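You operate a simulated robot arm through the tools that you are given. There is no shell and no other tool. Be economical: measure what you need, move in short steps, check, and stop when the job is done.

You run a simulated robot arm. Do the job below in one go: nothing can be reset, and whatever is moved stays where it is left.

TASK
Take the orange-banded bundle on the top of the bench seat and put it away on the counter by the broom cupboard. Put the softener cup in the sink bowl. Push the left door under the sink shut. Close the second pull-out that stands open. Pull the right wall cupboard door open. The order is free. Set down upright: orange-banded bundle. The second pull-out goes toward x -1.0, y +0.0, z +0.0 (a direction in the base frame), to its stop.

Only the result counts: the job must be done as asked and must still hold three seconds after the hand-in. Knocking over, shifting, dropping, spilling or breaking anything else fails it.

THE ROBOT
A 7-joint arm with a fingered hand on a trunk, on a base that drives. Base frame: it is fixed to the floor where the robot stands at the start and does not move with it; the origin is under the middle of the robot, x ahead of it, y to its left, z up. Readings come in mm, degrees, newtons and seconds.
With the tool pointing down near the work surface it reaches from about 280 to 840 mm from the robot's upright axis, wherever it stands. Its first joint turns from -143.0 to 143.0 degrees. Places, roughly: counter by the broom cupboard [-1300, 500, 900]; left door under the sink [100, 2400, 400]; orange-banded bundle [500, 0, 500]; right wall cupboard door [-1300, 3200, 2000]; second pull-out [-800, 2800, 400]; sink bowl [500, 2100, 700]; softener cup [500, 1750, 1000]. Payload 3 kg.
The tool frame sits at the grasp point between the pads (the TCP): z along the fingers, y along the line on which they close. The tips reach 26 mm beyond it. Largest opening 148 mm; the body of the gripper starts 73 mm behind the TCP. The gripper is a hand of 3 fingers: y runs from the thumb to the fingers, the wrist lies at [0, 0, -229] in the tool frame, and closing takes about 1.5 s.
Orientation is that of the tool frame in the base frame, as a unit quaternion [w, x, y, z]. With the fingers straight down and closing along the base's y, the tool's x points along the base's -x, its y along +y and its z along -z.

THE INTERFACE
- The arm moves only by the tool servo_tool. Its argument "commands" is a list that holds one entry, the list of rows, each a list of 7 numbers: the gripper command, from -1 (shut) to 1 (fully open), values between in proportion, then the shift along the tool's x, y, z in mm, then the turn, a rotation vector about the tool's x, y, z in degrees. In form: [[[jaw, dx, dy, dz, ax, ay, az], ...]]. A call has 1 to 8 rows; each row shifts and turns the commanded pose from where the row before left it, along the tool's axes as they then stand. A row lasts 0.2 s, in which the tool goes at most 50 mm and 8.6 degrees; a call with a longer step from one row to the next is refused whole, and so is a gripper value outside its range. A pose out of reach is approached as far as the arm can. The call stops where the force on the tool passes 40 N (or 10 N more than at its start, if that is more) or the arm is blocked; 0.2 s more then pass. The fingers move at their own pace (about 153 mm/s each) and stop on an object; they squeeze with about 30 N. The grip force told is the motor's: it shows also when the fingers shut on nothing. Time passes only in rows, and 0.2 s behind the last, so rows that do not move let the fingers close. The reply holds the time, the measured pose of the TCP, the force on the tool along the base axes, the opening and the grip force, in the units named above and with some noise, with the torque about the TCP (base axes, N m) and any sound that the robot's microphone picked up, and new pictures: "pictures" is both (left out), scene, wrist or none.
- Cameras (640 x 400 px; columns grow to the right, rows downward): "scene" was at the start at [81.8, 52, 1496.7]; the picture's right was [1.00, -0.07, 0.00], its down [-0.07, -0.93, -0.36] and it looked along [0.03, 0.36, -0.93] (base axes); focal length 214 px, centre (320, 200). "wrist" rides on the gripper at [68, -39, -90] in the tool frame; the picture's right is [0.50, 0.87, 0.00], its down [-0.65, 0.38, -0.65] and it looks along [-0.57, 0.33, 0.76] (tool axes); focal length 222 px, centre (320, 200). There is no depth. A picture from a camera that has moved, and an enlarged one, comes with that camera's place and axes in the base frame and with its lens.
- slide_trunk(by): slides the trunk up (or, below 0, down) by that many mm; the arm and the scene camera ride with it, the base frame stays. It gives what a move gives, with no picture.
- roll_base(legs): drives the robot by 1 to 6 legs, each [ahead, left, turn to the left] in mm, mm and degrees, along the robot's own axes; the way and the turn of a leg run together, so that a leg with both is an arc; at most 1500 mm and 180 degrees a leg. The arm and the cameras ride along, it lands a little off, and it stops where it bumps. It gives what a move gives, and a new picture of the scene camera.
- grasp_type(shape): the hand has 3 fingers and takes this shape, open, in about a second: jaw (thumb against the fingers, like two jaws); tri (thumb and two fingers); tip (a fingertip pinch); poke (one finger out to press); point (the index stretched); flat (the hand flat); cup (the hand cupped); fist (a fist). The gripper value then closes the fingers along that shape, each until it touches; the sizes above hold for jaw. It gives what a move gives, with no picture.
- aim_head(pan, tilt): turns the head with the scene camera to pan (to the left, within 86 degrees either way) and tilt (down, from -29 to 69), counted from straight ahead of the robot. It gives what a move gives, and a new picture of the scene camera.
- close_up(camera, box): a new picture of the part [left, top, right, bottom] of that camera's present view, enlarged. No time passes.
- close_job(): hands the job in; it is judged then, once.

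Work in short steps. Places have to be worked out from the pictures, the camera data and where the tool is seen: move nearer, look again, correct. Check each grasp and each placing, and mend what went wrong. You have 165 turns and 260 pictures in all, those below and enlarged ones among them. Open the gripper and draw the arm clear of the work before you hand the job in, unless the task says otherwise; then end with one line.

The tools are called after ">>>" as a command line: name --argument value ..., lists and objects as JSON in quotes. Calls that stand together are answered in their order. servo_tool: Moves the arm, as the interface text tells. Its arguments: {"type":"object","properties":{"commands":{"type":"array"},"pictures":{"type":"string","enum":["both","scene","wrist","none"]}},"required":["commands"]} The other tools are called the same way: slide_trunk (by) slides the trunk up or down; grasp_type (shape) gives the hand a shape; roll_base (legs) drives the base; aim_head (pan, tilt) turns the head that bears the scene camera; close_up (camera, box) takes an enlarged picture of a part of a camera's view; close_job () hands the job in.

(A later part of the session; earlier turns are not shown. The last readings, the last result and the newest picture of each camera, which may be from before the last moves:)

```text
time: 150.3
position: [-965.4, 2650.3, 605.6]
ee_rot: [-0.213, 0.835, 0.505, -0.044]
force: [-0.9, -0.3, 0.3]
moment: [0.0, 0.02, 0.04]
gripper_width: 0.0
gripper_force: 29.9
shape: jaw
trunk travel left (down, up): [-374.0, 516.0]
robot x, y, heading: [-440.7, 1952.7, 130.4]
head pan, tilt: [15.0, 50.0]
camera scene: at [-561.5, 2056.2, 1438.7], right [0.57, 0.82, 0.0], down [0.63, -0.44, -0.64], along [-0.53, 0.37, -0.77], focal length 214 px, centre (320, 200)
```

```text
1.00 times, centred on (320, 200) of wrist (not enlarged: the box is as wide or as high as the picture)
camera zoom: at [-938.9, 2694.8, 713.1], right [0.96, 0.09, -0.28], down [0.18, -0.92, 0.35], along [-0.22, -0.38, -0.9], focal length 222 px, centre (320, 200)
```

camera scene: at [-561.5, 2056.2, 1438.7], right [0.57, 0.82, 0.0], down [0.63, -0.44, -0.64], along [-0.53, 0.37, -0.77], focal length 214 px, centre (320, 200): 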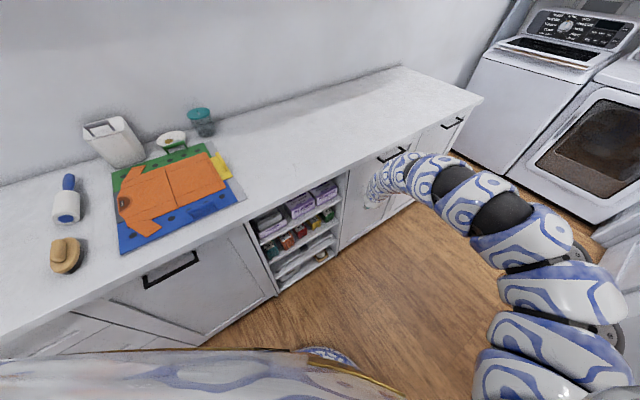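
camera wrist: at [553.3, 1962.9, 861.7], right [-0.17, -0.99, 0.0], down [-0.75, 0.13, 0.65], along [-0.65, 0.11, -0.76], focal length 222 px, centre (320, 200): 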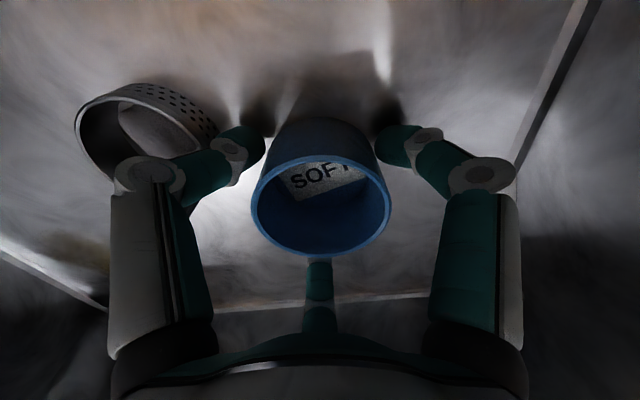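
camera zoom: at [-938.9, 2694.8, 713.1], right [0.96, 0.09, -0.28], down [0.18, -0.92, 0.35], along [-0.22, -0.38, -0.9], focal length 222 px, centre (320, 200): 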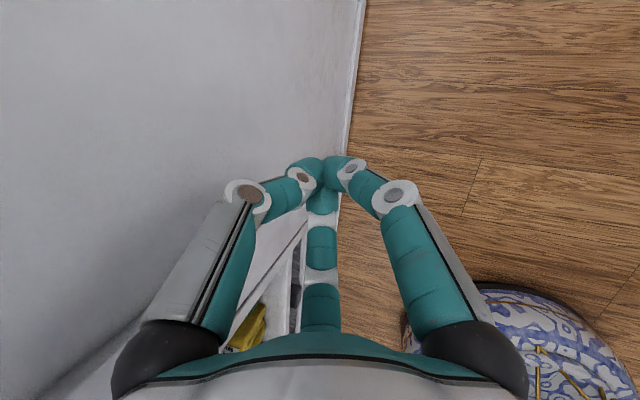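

Nearly flush. I press gently along -x with the arm until it stops.

>>> servo_tool --commands '[[[-1, -4.9, -8.2, 2.9, 0, 0, 0], [-1, -4.9, -8.2, 2.9, 0, 0, 0], [-1, -4.9, -8.2, 2.9, 0, 0, 0], [-1, -4.9, -8.2, 2.9, 0, 0, 0], [-1, -4.9, -8.2, 2.9, 0, 0, 0], [-1, -4.9, -8.2, 2.9, 0, 0, 0], [-1, -4.9, -8.2, 2.9, 0, 0, 0], [-1, -4.9, -8.2, 2.9, 0, 0, 0]]]' --pictures "none"

>>> close_up --camera "scene" --box '[310, 110, 470, 260]'

```text
time: 152.1
position: [-996.5, 2642.3, 621.0]
ee_rot: [-0.209, 0.834, 0.508, -0.052]
force: [7.1, -1.2, -2.5]
moment: [0.04, 0.21, -0.01]
gripper_width: 0.0
gripper_force: 30.1
shape: jaw
out of reach, approached as far as the arm can: row 1, 2, 3, 4, 5, 6, 7, 8
trunk travel left (down, up): [-374.0, 516.0]
robot x, y, heading: [-444.2, 1954.9, 129.8]
head pan, tilt: [15.0, 50.0]
```

```text
2.67 times, centred on (390, 185) of scene
camera zoom: at [-561.2, 2056.4, 1438.6], right [0.57, 0.82, 0.0], down [0.63, -0.44, -0.64], along [-0.53, 0.37, -0.77], focal length 572 px, centre (133, 240)
```

zoom: 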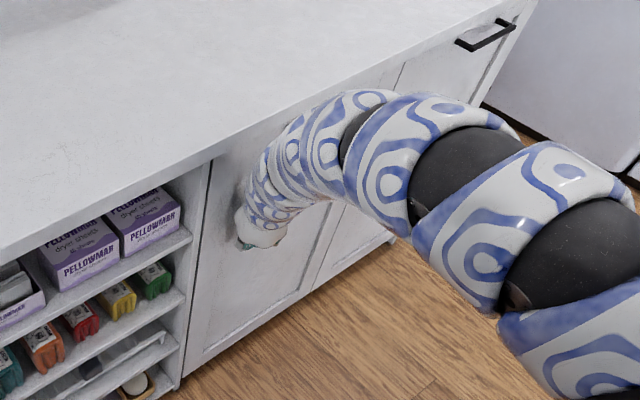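

Contact at 7 N. One more 2° turn presses it against its stop.

>>> roll_base --legs '[[0, 0, 2]]'

>>> close_up --camera "scene" --box '[310, 110, 470, 260]'

```text
time: 152.8
position: [-996.6, 2641.1, 621.4]
ee_rot: [-0.206, 0.835, 0.509, -0.049]
force: [6.5, -1.5, 0.1]
moment: [0.08, 0.28, 0.01]
gripper_width: 0.0
gripper_force: 29.8
shape: jaw
trunk travel left (down, up): [-374.0, 516.0]
robot x, y, heading: [-441.9, 1959.7, 130.4]
head pan, tilt: [15.0, 50.0]
stopped in leg 1: the force on the tool passed its limit at 54 N (the readings are from after the stop); the commanded pose is now the measured one
camera scene: at [-561.5, 2054.9, 1438.7], right [0.57, 0.82, 0.0], down [0.63, -0.43, -0.64], along [-0.53, 0.36, -0.77], focal length 214 px, centre (320, 200)
```

scene: 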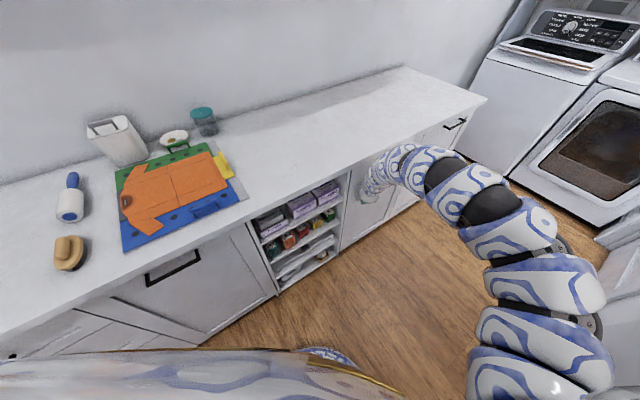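

```text
2.67 times, centred on (390, 185) of scene
camera zoom: at [-561.5, 2054.9, 1438.7], right [0.57, 0.82, 0.0], down [0.63, -0.43, -0.64], along [-0.53, 0.36, -0.77], focal length 572 px, centre (133, 240)
```

zoom: 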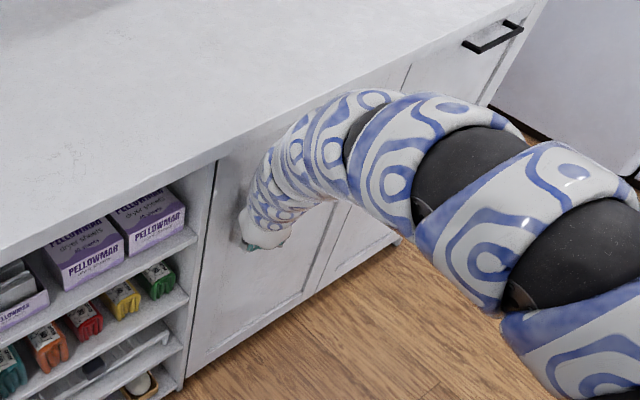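

The pull-out is at its stop (54 N reaction, no motion). I withdraw by turning right, go to about (-588, 1838) with the hand on the far side of the sink door, and lower a bit.

>>> roll_base --legs '[[0, 0, -50], [-142, 123, 0]]'

>>> aim_head --pan -30 --tilt 50

```text
time: 156.6
position: [-427.6, 2701.1, 620.9]
ee_rot: [-0.207, 0.971, 0.111, 0.042]
force: [0.0, -0.8, -0.1]
moment: [0.0, 0.02, 0.01]
gripper_width: 0.2
gripper_force: 29.9
shape: jaw
trunk travel left (down, up): [-374.0, 516.0]
robot x, y, heading: [-592.9, 1833.2, 80.9]
head pan, tilt: [15.0, 50.0]
camera scene: at [-588.3, 1986.2, 1438.7], right [0.99, 0.1, 0.0], down [0.08, -0.76, -0.64], along [-0.07, 0.64, -0.77], focal length 214 px, centre (320, 200)
```

scene: 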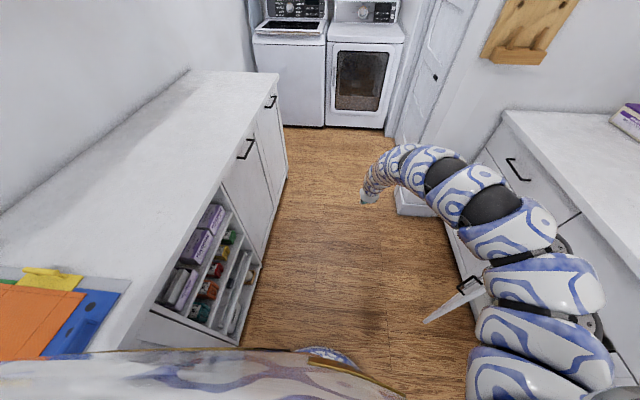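

```text
time: 157.7
position: [-426.8, 2700.1, 621.1]
ee_rot: [-0.208, 0.971, 0.111, 0.041]
force: [0.2, -0.8, 0.4]
moment: [0.01, -0.05, 0.01]
gripper_width: 0.0
gripper_force: 30.4
shape: jaw
trunk travel left (down, up): [-374.0, 516.0]
robot x, y, heading: [-594.5, 1835.1, 81.1]
head pan, tilt: [-30.0, 50.0]
camera scene: at [-531.9, 1969.5, 1438.7], right [0.78, -0.63, 0.0], down [-0.48, -0.6, -0.64], along [0.4, 0.5, -0.77], focal length 214 px, centre (320, 200)
```

scene: 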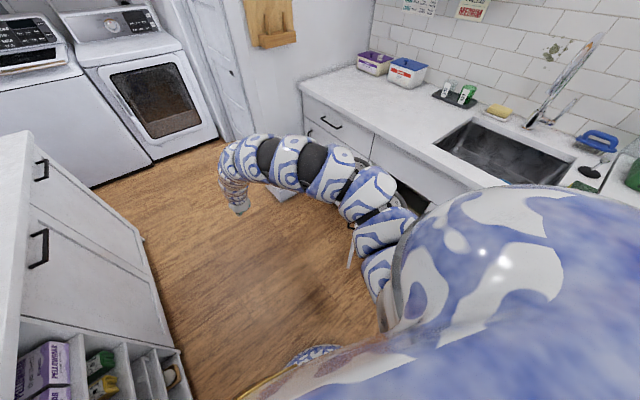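

The pull-out is flush. Raise 120 so the upper arm clears the door top, then turn right toward the door's outer face in steps.

>>> slide_trunk --by 120

>>> roll_base --legs '[[0, 0, -25]]'

>>> aim_head --pan 0 --tilt 55

>>> close_up --camera "wrist" --box '[0, 0, 640, 400]'

```text
time: 159.2
position: [-426.1, 2700.2, 741.7]
ee_rot: [-0.208, 0.971, 0.111, 0.042]
force: [-0.8, -1.0, -0.6]
moment: [-0.01, 0.0, 0.03]
gripper_width: 0.1
gripper_force: 30.3
shape: jaw
trunk travel left (down, up): [-494.0, 396.0]
robot x, y, heading: [-590.3, 1831.5, 80.8]
head pan, tilt: [-30.0, 50.0]
```

```text
time: 160.9
position: [-75.2, 2549.0, 741.4]
ee_rot: [-0.193, 0.972, -0.103, 0.087]
force: [-0.1, -0.6, -0.3]
moment: [0.02, -0.03, 0.0]
gripper_width: 0.0
gripper_force: 30.2
shape: jaw
trunk travel left (down, up): [-494.0, 396.0]
robot x, y, heading: [-592.6, 1832.5, 56.0]
head pan, tilt: [-30.0, 50.0]
camera scene: at [-478.6, 1930.3, 1558.7], right [0.44, -0.9, 0.0], down [-0.69, -0.33, -0.64], along [0.58, 0.28, -0.77], focal length 214 px, centre (320, 200)
```

scene: 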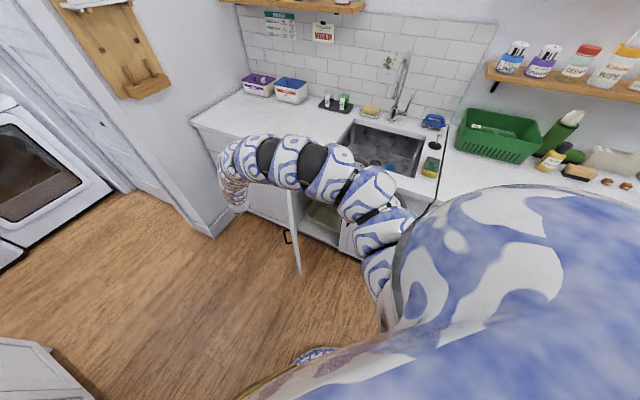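

```text
time: 161.9
position: [-74.3, 2549.6, 741.8]
ee_rot: [-0.194, 0.972, -0.103, 0.086]
force: [-0.5, 0.5, -0.4]
moment: [-0.01, 0.02, -0.01]
gripper_width: 0.0
gripper_force: 29.6
shape: jaw
trunk travel left (down, up): [-494.0, 396.0]
robot x, y, heading: [-589.0, 1831.4, 55.6]
head pan, tilt: [0.0, 55.0]
camera scene: at [-507.5, 1956.4, 1552.2], right [0.83, -0.56, 0.0], down [-0.46, -0.68, -0.57], along [0.32, 0.47, -0.82], focal length 214 px, centre (320, 200)
```

scene: 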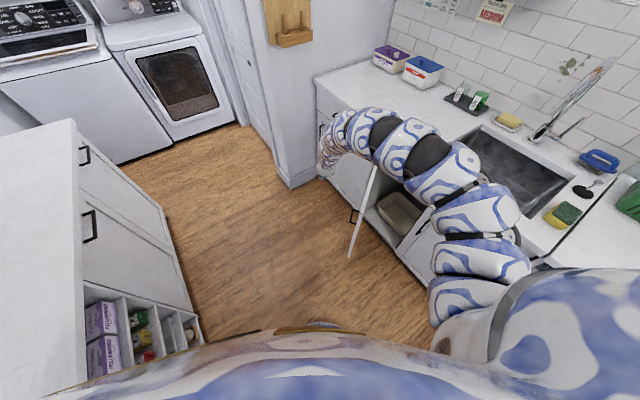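

```text
1.00 times, centred on (320, 200) of wrist (not enlarged: the box is as wide or as high as the picture)
camera zoom: at [-21.6, 2535.2, 848.1], right [0.34, -0.9, -0.28], down [-0.83, -0.42, 0.36], along [-0.44, 0.11, -0.89], focal length 222 px, centre (320, 200)
```

zoom: 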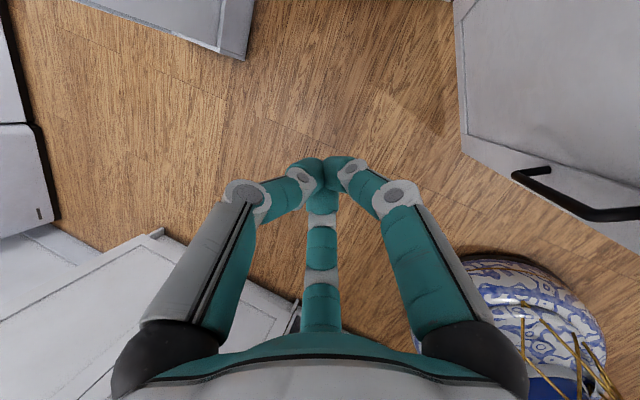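

Door's outer face and its handle (near the free edge) are to the right of the hand. Turn right 10°, then small steps.

>>> roll_base --legs '[[0, 0, -10]]'

>>> close_up --camera "wrist" --box '[0, 0, 640, 400]'

```text
time: 163.0
position: [42.8, 2447.7, 742.5]
ee_rot: [-0.185, 0.959, -0.189, 0.102]
force: [1.0, -0.3, 0.0]
moment: [-0.02, 0.0, -0.01]
gripper_width: 0.0
gripper_force: 29.7
shape: jaw
trunk travel left (down, up): [-494.0, 396.0]
robot x, y, heading: [-586.4, 1834.1, 45.9]
head pan, tilt: [0.0, 55.0]
camera scene: at [-486.7, 1939.4, 1552.2], right [0.72, -0.7, 0.0], down [-0.57, -0.59, -0.57], along [0.4, 0.41, -0.82], focal length 214 px, centre (320, 200)
```

scene: 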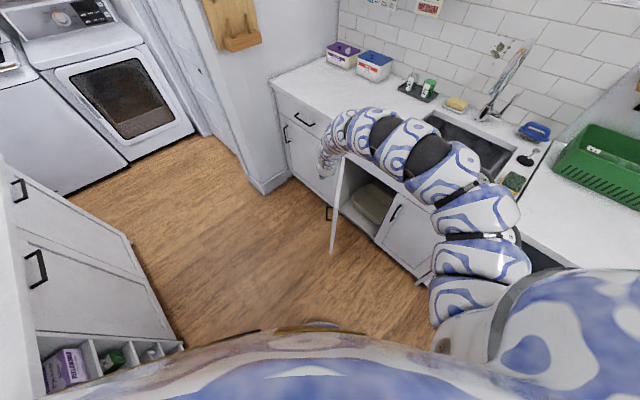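

```text
1.00 times, centred on (320, 200) of wrist (not enlarged: the box is as wide or as high as the picture)
camera zoom: at [92.7, 2424.3, 848.1], right [0.17, -0.94, -0.28], down [-0.89, -0.27, 0.36], along [-0.42, 0.18, -0.89], focal length 222 px, centre (320, 200)
```

zoom: 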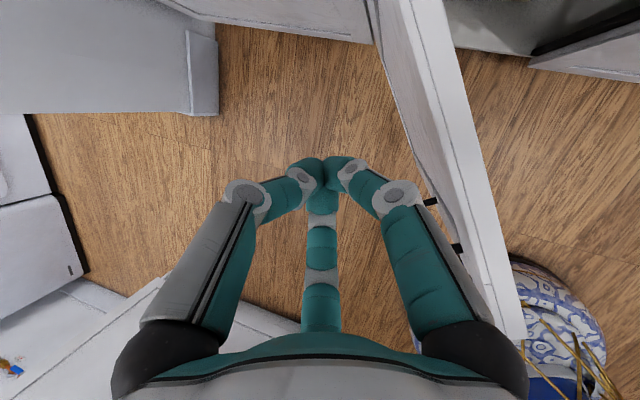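

The hand is right next to the door face. Continue pushing with small right turns.

>>> roll_base --legs '[[0, 0, -4], [0, 0, -4]]'

>>> close_up --camera "wrist" --box '[0, 0, 640, 400]'

```text
time: 164.3
position: [122.1, 2352.6, 740.9]
ee_rot: [-0.178, 0.943, -0.255, 0.116]
force: [0.5, 0.0, 1.2]
moment: [-0.02, 0.0, 0.0]
gripper_width: 0.1
gripper_force: 30.5
shape: jaw
trunk travel left (down, up): [-494.0, 396.0]
robot x, y, heading: [-592.4, 1833.8, 38.0]
head pan, tilt: [0.0, 55.0]
camera scene: at [-472.5, 1923.5, 1552.2], right [0.61, -0.79, 0.0], down [-0.65, -0.5, -0.57], along [0.45, 0.35, -0.82], focal length 214 px, centre (320, 200)
```

scene: 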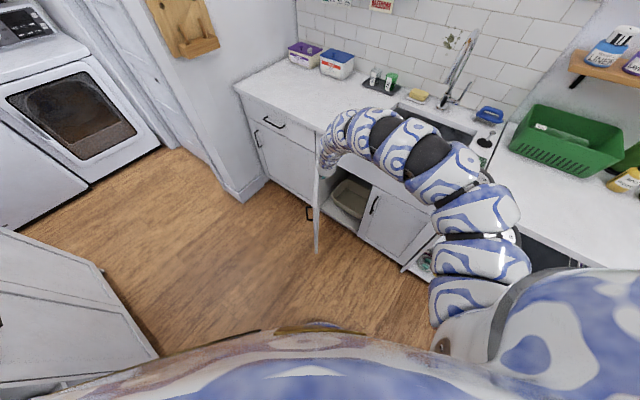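

```text
1.00 times, centred on (320, 200) of wrist (not enlarged: the box is as wide or as high as the picture)
camera zoom: at [168.8, 2322.9, 848.2], right [0.04, -0.96, -0.28], down [-0.92, -0.14, 0.36], along [-0.39, 0.24, -0.89], focal length 222 px, centre (320, 200)
```

zoom: 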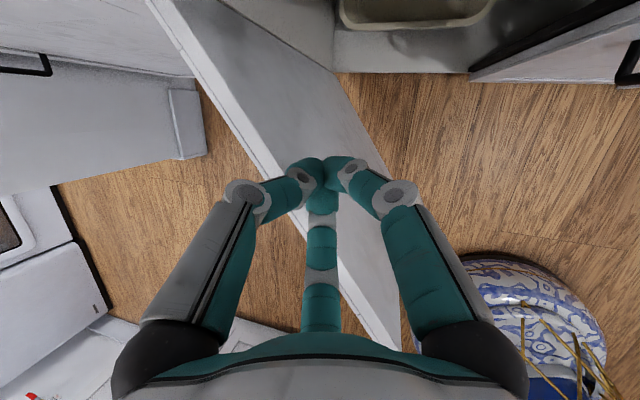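

The tips passed above the door top (it is lower than ~715). Go back left, lower 140, and approach again.

>>> roll_base --legs '[[0, 0, 16]]'

>>> slide_trunk --by -150

>>> roll_base --legs '[[0, 0, -9]]'

>>> close_up --camera "wrist" --box '[0, 0, 640, 400]'

```text
time: 165.6
position: [-49.3, 2529.8, 741.9]
ee_rot: [-0.192, 0.97, -0.12, 0.089]
force: [-0.3, -0.5, -0.1]
moment: [-0.01, 0.02, 0.02]
gripper_width: 0.0
gripper_force: 30.2
shape: jaw
trunk travel left (down, up): [-494.0, 396.0]
robot x, y, heading: [-592.6, 1831.1, 53.8]
head pan, tilt: [0.0, 55.0]
camera scene: at [-502.9, 1953.3, 1552.2], right [0.81, -0.59, 0.0], down [-0.48, -0.66, -0.57], along [0.34, 0.46, -0.82], focal length 214 px, centre (320, 200)
```

scene: 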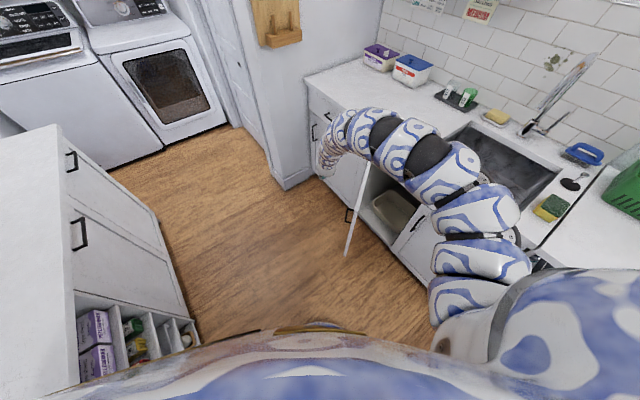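

```text
time: 167.3
position: [-47.2, 2530.1, 592.2]
ee_rot: [-0.192, 0.97, -0.121, 0.089]
force: [-0.5, 0.3, 0.3]
moment: [-0.02, 0.0, 0.0]
gripper_width: 0.1
gripper_force: 30.1
shape: jaw
trunk travel left (down, up): [-344.0, 546.0]
robot x, y, heading: [-593.7, 1836.3, 53.5]
head pan, tilt: [0.0, 55.0]
```

```text
time: 168.4
position: [54.8, 2436.2, 592.2]
ee_rot: [-0.185, 0.957, -0.197, 0.104]
force: [0.9, 0.9, -0.8]
moment: [0.01, -0.03, 0.01]
gripper_width: 0.0
gripper_force: 30.2
shape: jaw
trunk travel left (down, up): [-344.0, 546.0]
robot x, y, heading: [-594.6, 1832.6, 44.3]
head pan, tilt: [0.0, 55.0]
camera scene: at [-484.8, 1937.6, 1402.2], right [0.7, -0.71, 0.0], down [-0.58, -0.58, -0.57], along [0.41, 0.4, -0.82], focal length 214 px, centre (320, 200)
```

scene: 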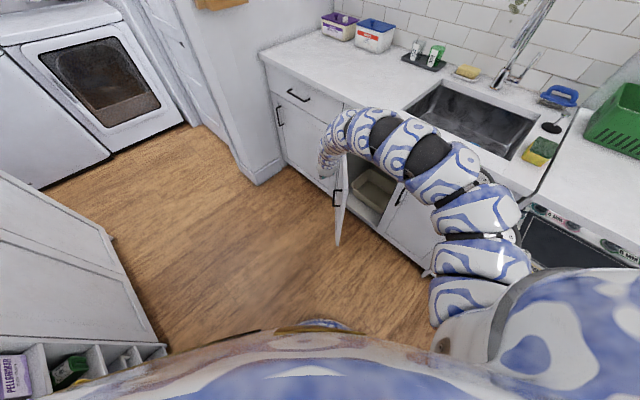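

```text
1.00 times, centred on (320, 200) of wrist (not enlarged: the box is as wide or as high as the picture)
camera zoom: at [103.5, 2411.9, 698.3], right [0.16, -0.95, -0.28], down [-0.9, -0.26, 0.36], along [-0.41, 0.19, -0.89], focal length 222 px, centre (320, 200)
```

zoom: 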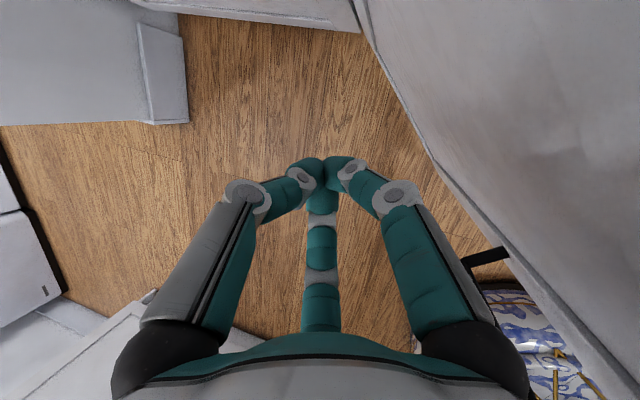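

Hand is now below the door top, next to its outer face. Push by right turns.

>>> roll_base --legs '[[0, 0, -4], [0, 0, -4]]'

>>> roll_base --legs '[[0, 0, -4]]'

```text
time: 169.7
position: [132.4, 2339.5, 592.0]
ee_rot: [-0.177, 0.941, -0.264, 0.118]
force: [-0.7, 0.9, 0.7]
moment: [0.01, -0.04, 0.0]
gripper_width: 0.2
gripper_force: 30.1
shape: jaw
trunk travel left (down, up): [-344.0, 546.0]
robot x, y, heading: [-593.6, 1833.7, 36.4]
head pan, tilt: [0.0, 55.0]
camera scene: at [-470.9, 1921.4, 1402.2], right [0.6, -0.8, 0.0], down [-0.66, -0.49, -0.57], along [0.46, 0.34, -0.82], focal length 214 px, centre (320, 200)
```

scene: 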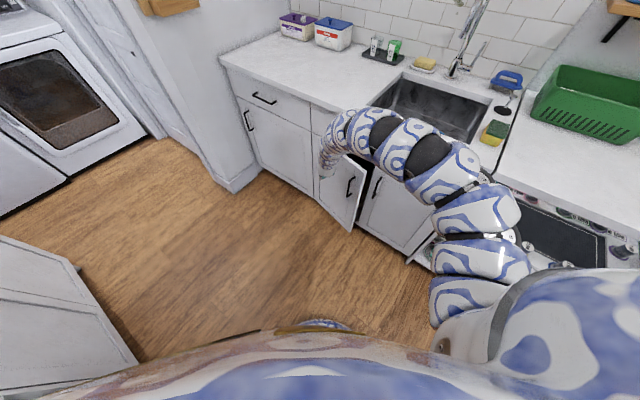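

```text
time: 170.6
position: [166.0, 2288.0, 591.7]
ee_rot: [-0.174, 0.931, -0.297, 0.124]
force: [-0.7, 0.5, -0.4]
moment: [0.0, -0.01, -0.02]
gripper_width: 0.0
gripper_force: 30.2
shape: jaw
trunk travel left (down, up): [-344.0, 546.0]
robot x, y, heading: [-590.0, 1830.8, 32.9]
head pan, tilt: [0.0, 55.0]
camera scene: at [-464.8, 1912.6, 1402.2], right [0.54, -0.84, 0.0], down [-0.69, -0.44, -0.57], along [0.48, 0.31, -0.82], focal length 214 px, centre (320, 200)
```

scene: 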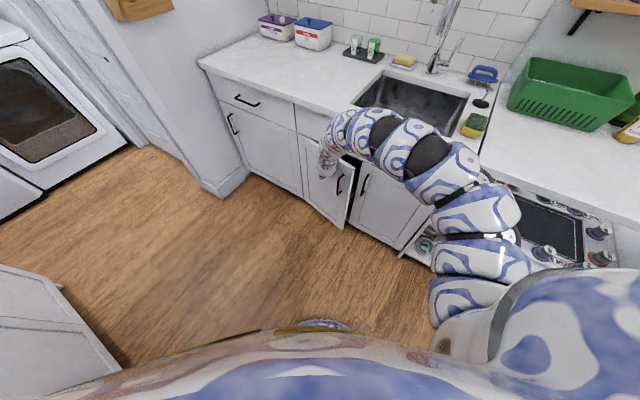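

The door is swinging shut. Continue -3°, then push ahead.

>>> roll_base --legs '[[0, 0, -3]]'

>>> roll_base --legs '[[25, 0, 0]]'

>>> close_up --camera "scene" --box '[250, 90, 410, 240]'

```text
time: 171.8
position: [182.9, 2253.6, 591.6]
ee_rot: [-0.171, 0.924, -0.316, 0.127]
force: [-5.8, -1.8, 1.3]
moment: [0.07, -0.86, -0.29]
gripper_width: 0.0
gripper_force: 29.9
shape: jaw
trunk travel left (down, up): [-344.0, 546.0]
robot x, y, heading: [-591.4, 1838.6, 29.9]
head pan, tilt: [0.0, 55.0]
stopped in leg 1: the force on the tool passed its limit at 42 N (the readings are from after the stop); the commanded pose is now the measured one
camera scene: at [-462.0, 1906.0, 1402.2], right [0.5, -0.87, 0.0], down [-0.71, -0.41, -0.57], along [0.5, 0.28, -0.82], focal length 214 px, centre (320, 200)
```

scene: 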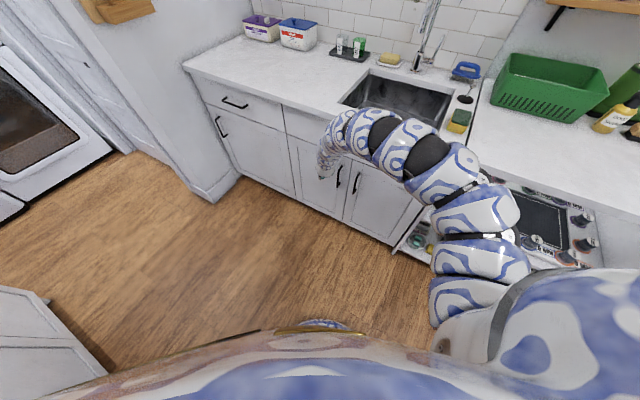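

```text
time: 172.5
position: [184.0, 2256.6, 588.7]
ee_rot: [-0.169, 0.925, -0.315, 0.125]
force: [-4.6, -0.4, 1.6]
moment: [0.08, -0.73, -0.23]
gripper_width: 0.0
gripper_force: 29.7
shape: jaw
trunk travel left (down, up): [-344.0, 546.0]
robot x, y, heading: [-589.3, 1840.2, 29.8]
head pan, tilt: [0.0, 55.0]
stopped in leg 1: the force on the tool passed its limit at 69 N (the readings are from after the stop); the commanded pose is now the measured one
camera scene: at [-457.9, 1908.8, 1402.2], right [0.5, -0.87, 0.0], down [-0.71, -0.41, -0.57], along [0.5, 0.29, -0.82], focal length 214 px, centre (320, 200)
```

scene: 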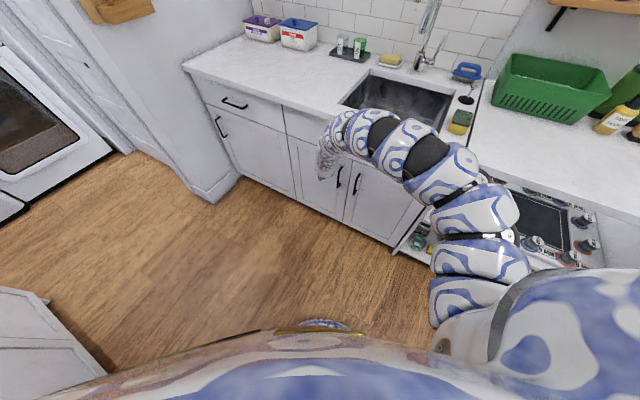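

```text
2.67 times, centred on (330, 165) of scene
camera zoom: at [-457.9, 1908.8, 1402.2], right [0.5, -0.87, 0.0], down [-0.71, -0.41, -0.57], along [0.5, 0.29, -0.82], focal length 572 px, centre (293, 293)
```

zoom: 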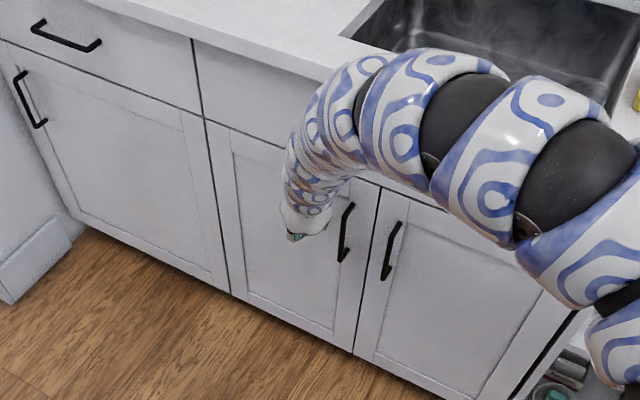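

The door is flush. I withdraw straight back, then raise the trunk fully for the wall cupboard.

>>> roll_base --legs '[[-87, 50, 0], [-50, 0, 0]]'

>>> slide_trunk --by 540

>>> roll_base --legs '[[0, 0, 65]]'

>>> aim_head --pan 35 --tilt 15

```text
time: 174.2
position: [39.6, 2230.7, 587.9]
ee_rot: [-0.168, 0.925, -0.316, 0.124]
force: [-0.4, -0.3, -0.1]
moment: [-0.03, 0.0, -0.01]
gripper_width: 0.1
gripper_force: 30.1
shape: jaw
trunk travel left (down, up): [-344.0, 546.0]
robot x, y, heading: [-728.0, 1811.4, 29.7]
head pan, tilt: [0.0, 55.0]
camera scene: at [-601.0, 1884.0, 1402.2], right [0.5, -0.87, 0.0], down [-0.71, -0.41, -0.57], along [0.5, 0.28, -0.82], focal length 214 px, centre (320, 200)
```

scene: 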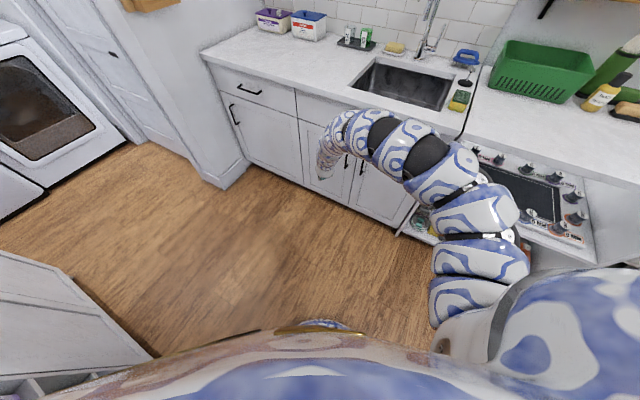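

```text
refused: 540 is not a number from -400 to 400
```

```text
time: 177.4
position: [-789.2, 2687.5, 589.2]
ee_rot: [-0.209, 0.95, 0.233, 0.014]
force: [0.1, 0.2, 0.8]
moment: [-0.01, 0.01, 0.01]
gripper_width: 0.1
gripper_force: 29.9
shape: jaw
trunk travel left (down, up): [-344.0, 546.0]
robot x, y, heading: [-727.8, 1808.9, 94.9]
head pan, tilt: [0.0, 55.0]
camera scene: at [-746.5, 1960.1, 1402.2], right [1.0, 0.09, 0.0], down [0.07, -0.82, -0.57], along [-0.05, 0.57, -0.82], focal length 214 px, centre (320, 200)
```

scene: 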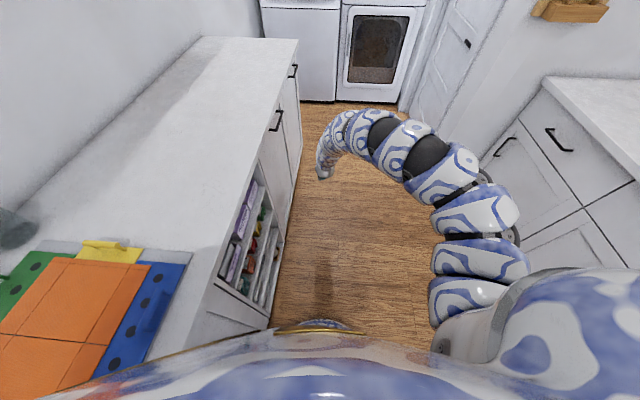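

```text
time: 178.5
position: [-788.6, 2685.9, 588.6]
ee_rot: [-0.208, 0.95, 0.233, 0.016]
force: [0.3, 0.5, 0.1]
moment: [0.02, 0.0, 0.03]
gripper_width: 0.0
gripper_force: 30.1
shape: jaw
trunk travel left (down, up): [-344.0, 546.0]
robot x, y, heading: [-729.5, 1812.6, 94.6]
head pan, tilt: [35.0, 15.0]
camera scene: at [-800.2, 1959.9, 1462.3], right [0.77, 0.64, 0.0], down [0.17, -0.2, -0.97], along [-0.62, 0.74, -0.26], focal length 214 px, centre (320, 200)
```

scene: 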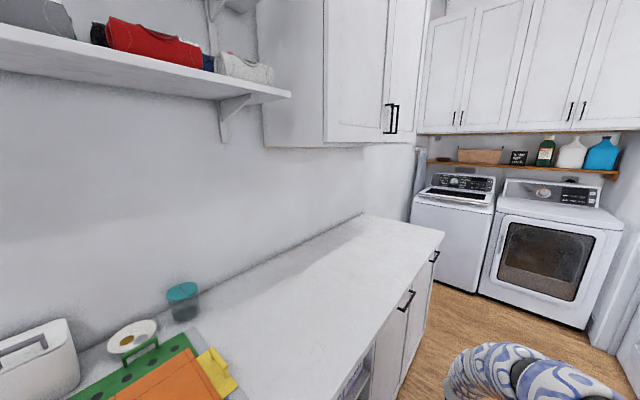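

Raise the trunk (max 400 per call) and zoom on the cupboard handles from different heights to triangulate.

>>> close_up --camera "scene" --box '[310, 60, 470, 160]'

>>> slide_trunk --by 400

>>> close_up --camera "scene" --box '[310, 140, 470, 240]'

```text
4.00 times, centred on (390, 110) of scene
camera zoom: at [-800.2, 1959.9, 1462.3], right [0.77, 0.64, 0.0], down [0.17, -0.2, -0.97], along [-0.62, 0.74, -0.26], focal length 858 px, centre (40, 560)
```

zoom: 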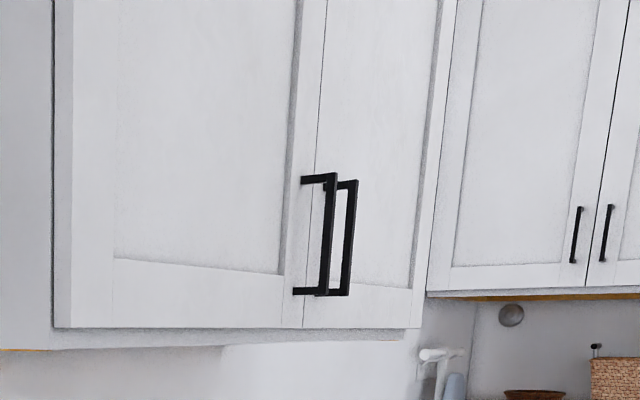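

```text
time: 182.3
position: [-789.3, 2687.5, 988.6]
ee_rot: [-0.208, 0.95, 0.233, 0.014]
force: [0.5, -0.4, -0.5]
moment: [0.01, 0.02, 0.0]
gripper_width: 0.0
gripper_force: 29.6
shape: jaw
trunk travel left (down, up): [-744.0, 146.0]
robot x, y, heading: [-731.5, 1813.6, 95.1]
head pan, tilt: [35.0, 15.0]
```

```text
4.00 times, centred on (390, 190) of scene
camera zoom: at [-800.2, 1960.0, 1862.4], right [0.77, 0.64, 0.0], down [0.17, -0.2, -0.97], along [-0.62, 0.74, -0.26], focal length 858 px, centre (40, 240)
```

zoom: 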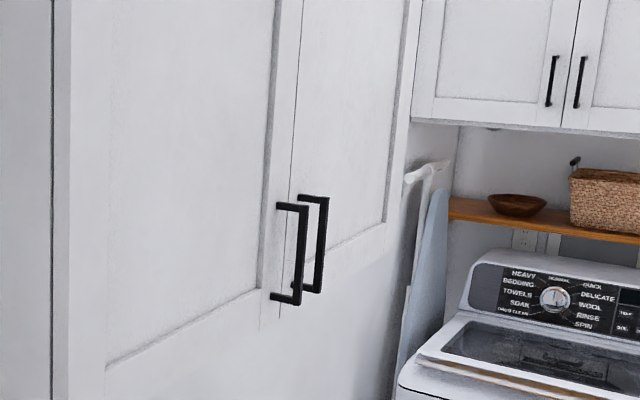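

Triangulated: right handle bar at (-1207, 3028), z 1505–1630; door face x≈-1243, hinge near y≈3480. I need the tool horizontal with x up: roll back -68° first.

>>> servo_tool --commands '[[[-1, 0, 0, -10, 0, 0, -8.5], [-1, 0, 0, -10, 0, 0, -8.5], [-1, 0, 0, -10, 0, 0, -8.5], [-1, 0, 0, -10, 0, 0, -8.5], [-1, 0, 0, -10, 0, 0, -8.5], [-1, 0, 0, -10, 0, 0, -8.5], [-1, 0, 0, -10, 0, 0, -8.5], [-1, 0, 0, -10, 0, 0, -8.5]]]' --pictures "none"

>>> slide_trunk --by 140

>>> servo_tool --commands '[[[1, 30, 0, 0, 0, 8, 0], [1, 30, 0, 0, 0, 8, 0], [1, 30, 0, 0, 0, 8, 0], [1, 30, 0, 0, 0, 8, 0], [1, 30, 0, 0, 0, 8, 0], [1, 30, 0, 0, 0, 8, 0], [1, 30, 0, 0, 0, 8, 0], [1, 30, 0, 0, 0, 8, 0]]]' --pictures "scene"

```text
time: 184.1
position: [-794.5, 2692.3, 1006.6]
ee_rot: [-0.165, 0.655, 0.727, 0.122]
force: [1.4, -0.9, 0.1]
moment: [0.0, 0.02, 0.02]
gripper_width: 0.0
gripper_force: 30.0
shape: jaw
out of reach, approached as far as the arm can: row 2, 3, 4, 5, 6, 7, 8
trunk travel left (down, up): [-744.0, 146.0]
robot x, y, heading: [-732.5, 1813.7, 95.2]
head pan, tilt: [35.0, 15.0]
```

```text
time: 185.8
position: [-794.5, 2692.0, 1146.7]
ee_rot: [-0.166, 0.657, 0.725, 0.122]
force: [0.4, -0.9, 1.1]
moment: [-0.02, 0.0, 0.03]
gripper_width: 0.4
gripper_force: 30.7
shape: jaw
trunk travel left (down, up): [-884.0, 6.0]
robot x, y, heading: [-727.6, 1814.1, 95.1]
head pan, tilt: [35.0, 15.0]
```

```text
time: 187.6
position: [-767.9, 2858.2, 1319.5]
ee_rot: [0.539, -0.499, -0.531, -0.422]
force: [0.0, -0.7, -0.3]
moment: [0.02, 0.01, 0.03]
gripper_width: 148.0
gripper_force: 0.0
shape: jaw
out of reach, approached as far as the arm can: row 1, 2
trunk travel left (down, up): [-884.0, 6.0]
robot x, y, heading: [-731.7, 1811.2, 94.9]
head pan, tilt: [35.0, 15.0]
camera scene: at [-800.1, 1960.1, 2002.4], right [0.77, 0.64, 0.0], down [0.17, -0.2, -0.97], along [-0.62, 0.74, -0.26], focal length 214 px, centre (320, 200)
```

scene: 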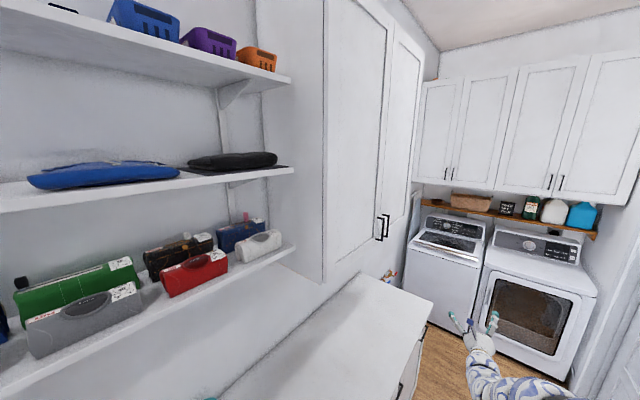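

Tool is horizontal. Now raise the hand 250 mm and draw it back some.

>>> servo_tool --commands '[[[1, 31, 0, -18, 0, 0, 0], [1, 31, 0, -18, 0, 0, 0], [1, 31, 0, -18, 0, 0, 0], [1, 31, 0, -18, 0, 0, 0], [1, 31, 0, -18, 0, 0, 0], [1, 31, 0, -18, 0, 0, 0], [1, 31, 0, -18, 0, 0, 0], [1, 31, 0, -18, 0, 0, 0]]]' --pictures "none"

```text
time: 189.4
position: [-771.1, 2901.8, 1430.9]
ee_rot: [0.539, -0.499, -0.533, -0.42]
force: [-0.3, -0.2, 0.1]
moment: [0.0, -0.02, 0.01]
gripper_width: 147.9
gripper_force: 0.0
shape: jaw
out of reach, approached as far as the arm can: row 1, 2, 3, 4, 5, 6, 7, 8
trunk travel left (down, up): [-884.0, 6.0]
robot x, y, heading: [-730.1, 1814.8, 95.0]
head pan, tilt: [35.0, 15.0]
```

>>> servo_tool --commands '[[[1, 30, 0, -10, 0, 0, 0], [1, 30, 0, -10, 0, 0, 0], [1, 30, 0, -10, 0, 0, 0], [1, 30, 0, -10, 0, 0, 0], [1, 30, 0, -10, 0, 0, 0], [1, 30, 0, -10, 0, 0, 0]]]' --pictures "scene"

```text
time: 190.8
position: [-770.2, 2936.2, 1602.0]
ee_rot: [0.54, -0.499, -0.532, -0.421]
force: [-0.4, 0.2, 1.3]
moment: [0.02, -0.02, 0.01]
gripper_width: 147.7
gripper_force: 0.0
shape: jaw
out of reach, approached as far as the arm can: row 1, 2, 3, 4, 5, 6
trunk travel left (down, up): [-884.0, 6.0]
robot x, y, heading: [-731.4, 1811.1, 94.8]
head pan, tilt: [35.0, 15.0]
camera scene: at [-800.0, 1959.5, 2002.5], right [0.77, 0.64, 0.0], down [0.17, -0.2, -0.97], along [-0.62, 0.74, -0.26], focal length 214 px, centre (320, 200)
```

scene: 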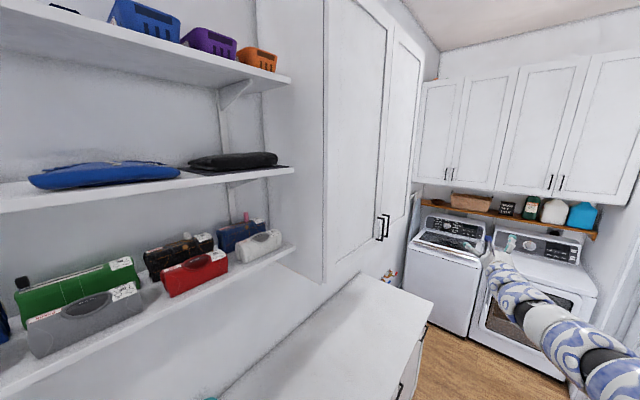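

The arm now reaches 1126 mm horizontally at z 1602. To grip the bar perpendicular to the door while standing obliquely, I yaw the tool ~32° left relative to the robot, drawing it back a little.

>>> servo_tool --commands '[[[0, 0, 0, -30, 8, 0, 0], [0, 0, 0, -30, 8, 0, 0], [0, 0, 0, -30, 8, 0, 0], [0, 0, 0, -30, 8, 0, 0], [0, 0, 0, 0, 0, 0, 0]]]' --pictures "none"

```text
time: 192.0
position: [-737.6, 2880.5, 1620.9]
ee_rot: [0.655, -0.332, -0.628, -0.258]
force: [0.6, 0.1, 1.0]
moment: [0.0, 0.02, -0.01]
gripper_width: 73.9
gripper_force: 0.0
shape: jaw
out of reach, approached as far as the arm can: row 1, 2, 3
trunk travel left (down, up): [-884.0, 6.0]
robot x, y, heading: [-732.4, 1812.5, 95.2]
head pan, tilt: [35.0, 15.0]
```

Tool axis is now 35° left of heading. Set height to the bar's middle and drive to the pre-grasp pose 120 mm in front of the right handle.

>>> slide_trunk --by -54

>>> roll_base --legs '[[455, -486, 0], [0, 0, 40]]'

>>> aim_head --pan 10 --tilt 10

>>> close_up --camera "wrist" --box '[0, 0, 640, 400]'

```text
time: 192.9
position: [-735.7, 2879.8, 1568.4]
ee_rot: [0.656, -0.331, -0.628, -0.257]
force: [-0.5, 0.3, 0.2]
moment: [-0.02, 0.01, -0.01]
gripper_width: 74.0
gripper_force: 0.0
shape: jaw
trunk travel left (down, up): [-830.0, 60.0]
robot x, y, heading: [-730.0, 1814.5, 94.9]
head pan, tilt: [35.0, 15.0]
```

```text
time: 198.4
position: [-1003.3, 3111.3, 1566.9]
ee_rot: [0.704, -0.093, -0.704, -0.013]
force: [-0.3, -0.4, 0.0]
moment: [-0.04, 0.0, -0.04]
gripper_width: 74.3
gripper_force: 0.1
shape: jaw
trunk travel left (down, up): [-830.0, 60.0]
robot x, y, heading: [-300.0, 2304.0, 135.8]
head pan, tilt: [35.0, 15.0]
camera scene: at [-454.6, 2373.6, 1948.4], right [0.16, 0.99, 0.0], down [0.26, -0.04, -0.97], along [-0.95, 0.15, -0.26], focal length 214 px, centre (320, 200)
```

scene: 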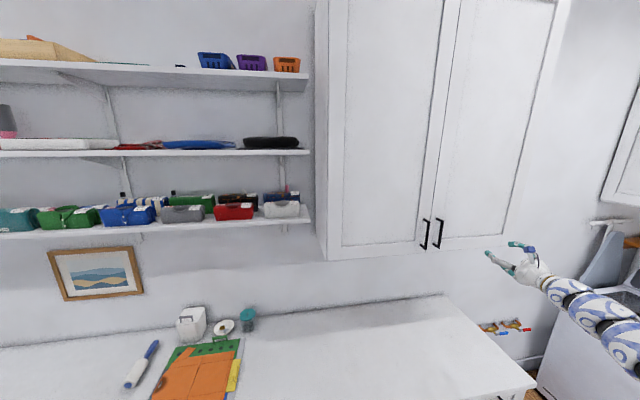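

```text
time: 199.3
position: [-1003.4, 3111.4, 1568.7]
ee_rot: [0.704, -0.093, -0.704, -0.014]
force: [1.0, 0.5, -0.5]
moment: [-0.03, 0.02, -0.01]
gripper_width: 74.0
gripper_force: 0.0
shape: jaw
trunk travel left (down, up): [-830.0, 60.0]
robot x, y, heading: [-303.2, 2303.8, 135.5]
head pan, tilt: [10.0, 10.0]
camera scene: at [-438.9, 2411.0, 1956.5], right [0.56, 0.83, 0.0], down [0.14, -0.1, -0.98], along [-0.82, 0.55, -0.17], focal length 214 px, centre (320, 200)
```

scene: 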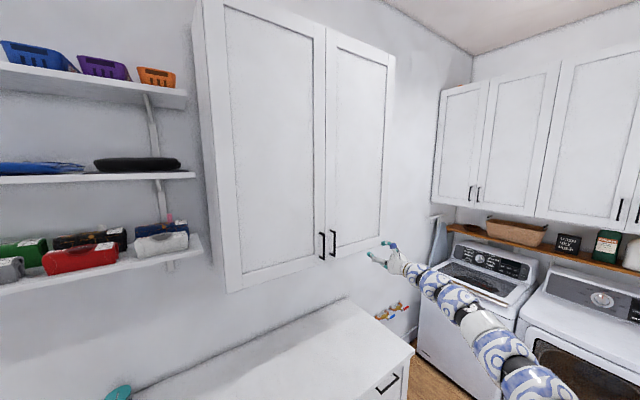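

```text
1.00 times, centred on (320, 200) of wrist (not enlarged: the box is as wide or as high as the picture)
camera zoom: at [-919.4, 3066.5, 1640.4], right [0.13, 0.91, 0.4], down [0.7, 0.2, -0.69], along [-0.7, 0.37, -0.6], focal length 222 px, centre (320, 200)
```

zoom: 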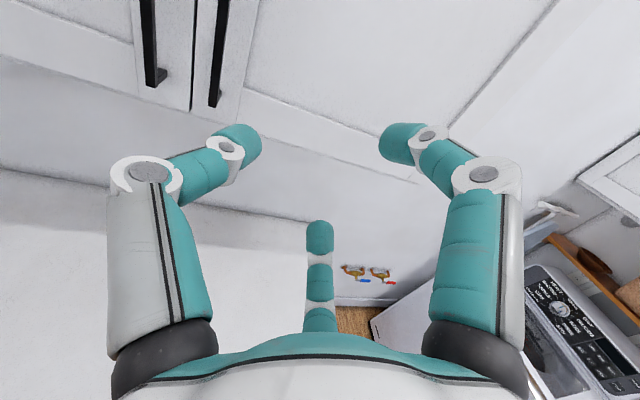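

Wrist view confirms the handle at (-1207, 3025, bottom 1505). Turn left 6.5° to line up and check.

>>> roll_base --legs '[[0, 0, 6.5]]'

>>> close_up --camera "wrist" --box '[0, 0, 640, 400]'

```text
time: 200.3
position: [-1091.8, 3024.4, 1567.5]
ee_rot: [-0.704, 0.052, 0.708, -0.027]
force: [0.3, -0.2, -0.3]
moment: [-0.02, -0.01, -0.02]
gripper_width: 74.2
gripper_force: 0.0
shape: jaw
trunk travel left (down, up): [-830.0, 60.0]
robot x, y, heading: [-303.8, 2303.0, 142.3]
head pan, tilt: [10.0, 10.0]
camera scene: at [-451.3, 2394.4, 1956.5], right [0.46, 0.89, 0.0], down [0.15, -0.08, -0.98], along [-0.87, 0.46, -0.17], focal length 214 px, centre (320, 200)
```

scene: 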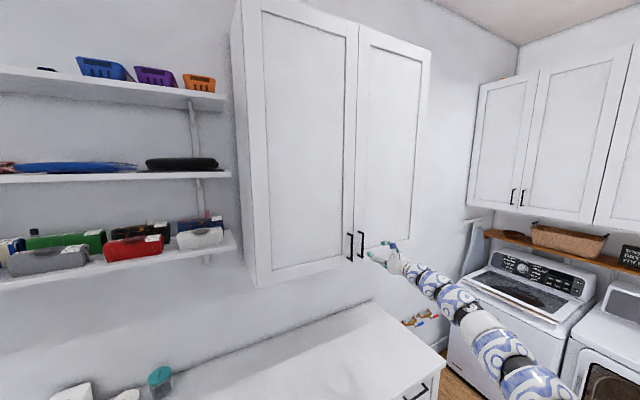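

```text
1.00 times, centred on (320, 200) of wrist (not enlarged: the box is as wide or as high as the picture)
camera zoom: at [-1003.8, 2989.9, 1640.3], right [0.03, 0.92, 0.4], down [0.67, 0.28, -0.69], along [-0.74, 0.29, -0.6], focal length 222 px, centre (320, 200)
```

zoom: 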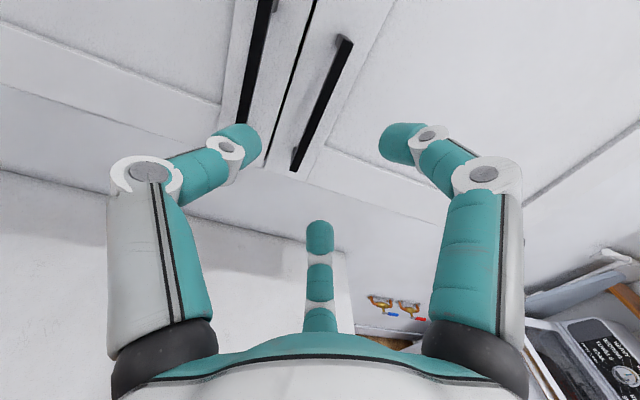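

Bar is centred between the fingers. Narrow the opening to ~56 mm and drive 107 mm toward the door (-x).

>>> servo_tool --commands '[[[-0.24, 0, 0, 0, 0, 0, 0], [-0.24, 0, 0, 0, 0, 0, 0]]]' --pictures "none"

>>> roll_base --legs '[[55, 43, 0], [26, 20, 0]]'

>>> close_up --camera "wrist" --box '[0, 0, 640, 400]'

```text
time: 200.9
position: [-1090.4, 3023.6, 1568.1]
ee_rot: [-0.704, 0.052, 0.708, -0.027]
force: [0.1, -0.5, 0.4]
moment: [0.03, 0.04, 0.0]
gripper_width: 56.2
gripper_force: 0.0
shape: jaw
trunk travel left (down, up): [-830.0, 60.0]
robot x, y, heading: [-302.8, 2306.1, 142.2]
head pan, tilt: [10.0, 10.0]
```

```text
time: 202.4
position: [-1196.9, 3025.1, 1565.1]
ee_rot: [-0.703, 0.052, 0.709, -0.028]
force: [-0.5, 0.1, -0.3]
moment: [-0.01, 0.04, 0.0]
gripper_width: 56.4
gripper_force: 0.1
shape: jaw
trunk travel left (down, up): [-830.0, 60.0]
robot x, y, heading: [-402.5, 2304.1, 142.5]
head pan, tilt: [10.0, 10.0]
camera scene: at [-556.8, 2394.8, 1956.2], right [0.46, 0.89, 0.0], down [0.16, -0.08, -0.98], along [-0.87, 0.46, -0.18], focal length 214 px, centre (320, 200)
```

scene: 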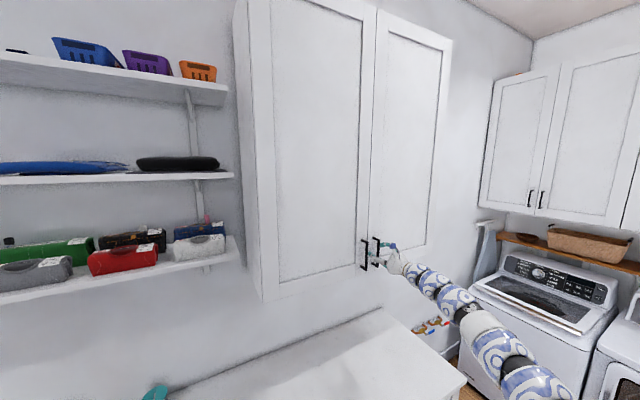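

```text
1.00 times, centred on (320, 200) of wrist (not enlarged: the box is as wide or as high as the picture)
camera zoom: at [-1108.8, 2989.8, 1638.6], right [0.03, 0.92, 0.4], down [0.67, 0.28, -0.69], along [-0.74, 0.29, -0.61], focal length 222 px, centre (320, 200)
```

zoom: 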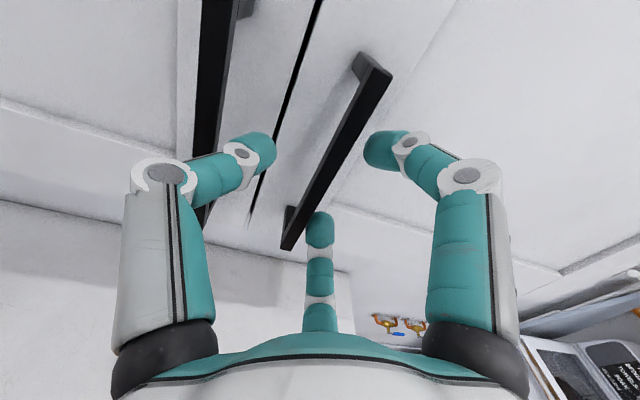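

The bar sits between the fingers. Close.

>>> servo_tool --commands '[[[-1, 0, 0, 0, 0, 0, 0], [-1, 0, 0, 0, 0, 0, 0], [-1, 0, 0, 0, 0, 0, 0], [-1, 0, 0, 0, 0, 0, 0], [-1, 0, 0, 0, 0, 0, 0]]]' --pictures "wrist"

```text
time: 203.6
position: [-1192.8, 3023.1, 1568.4]
ee_rot: [-0.704, 0.052, 0.708, -0.027]
force: [1.0, -2.1, 5.4]
moment: [0.07, 0.09, 0.14]
gripper_width: 7.3
gripper_force: 29.7
shape: jaw
trunk travel left (down, up): [-830.0, 60.0]
robot x, y, heading: [-404.7, 2303.8, 142.3]
head pan, tilt: [10.0, 10.0]
camera wrist: at [-1104.8, 2988.7, 1640.9], right [0.03, 0.92, 0.4], down [0.67, 0.28, -0.69], along [-0.74, 0.29, -0.6], focal length 222 px, centre (320, 200)
```

wrist: 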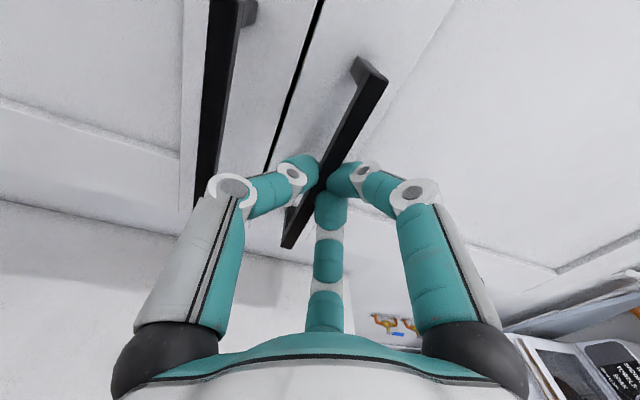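

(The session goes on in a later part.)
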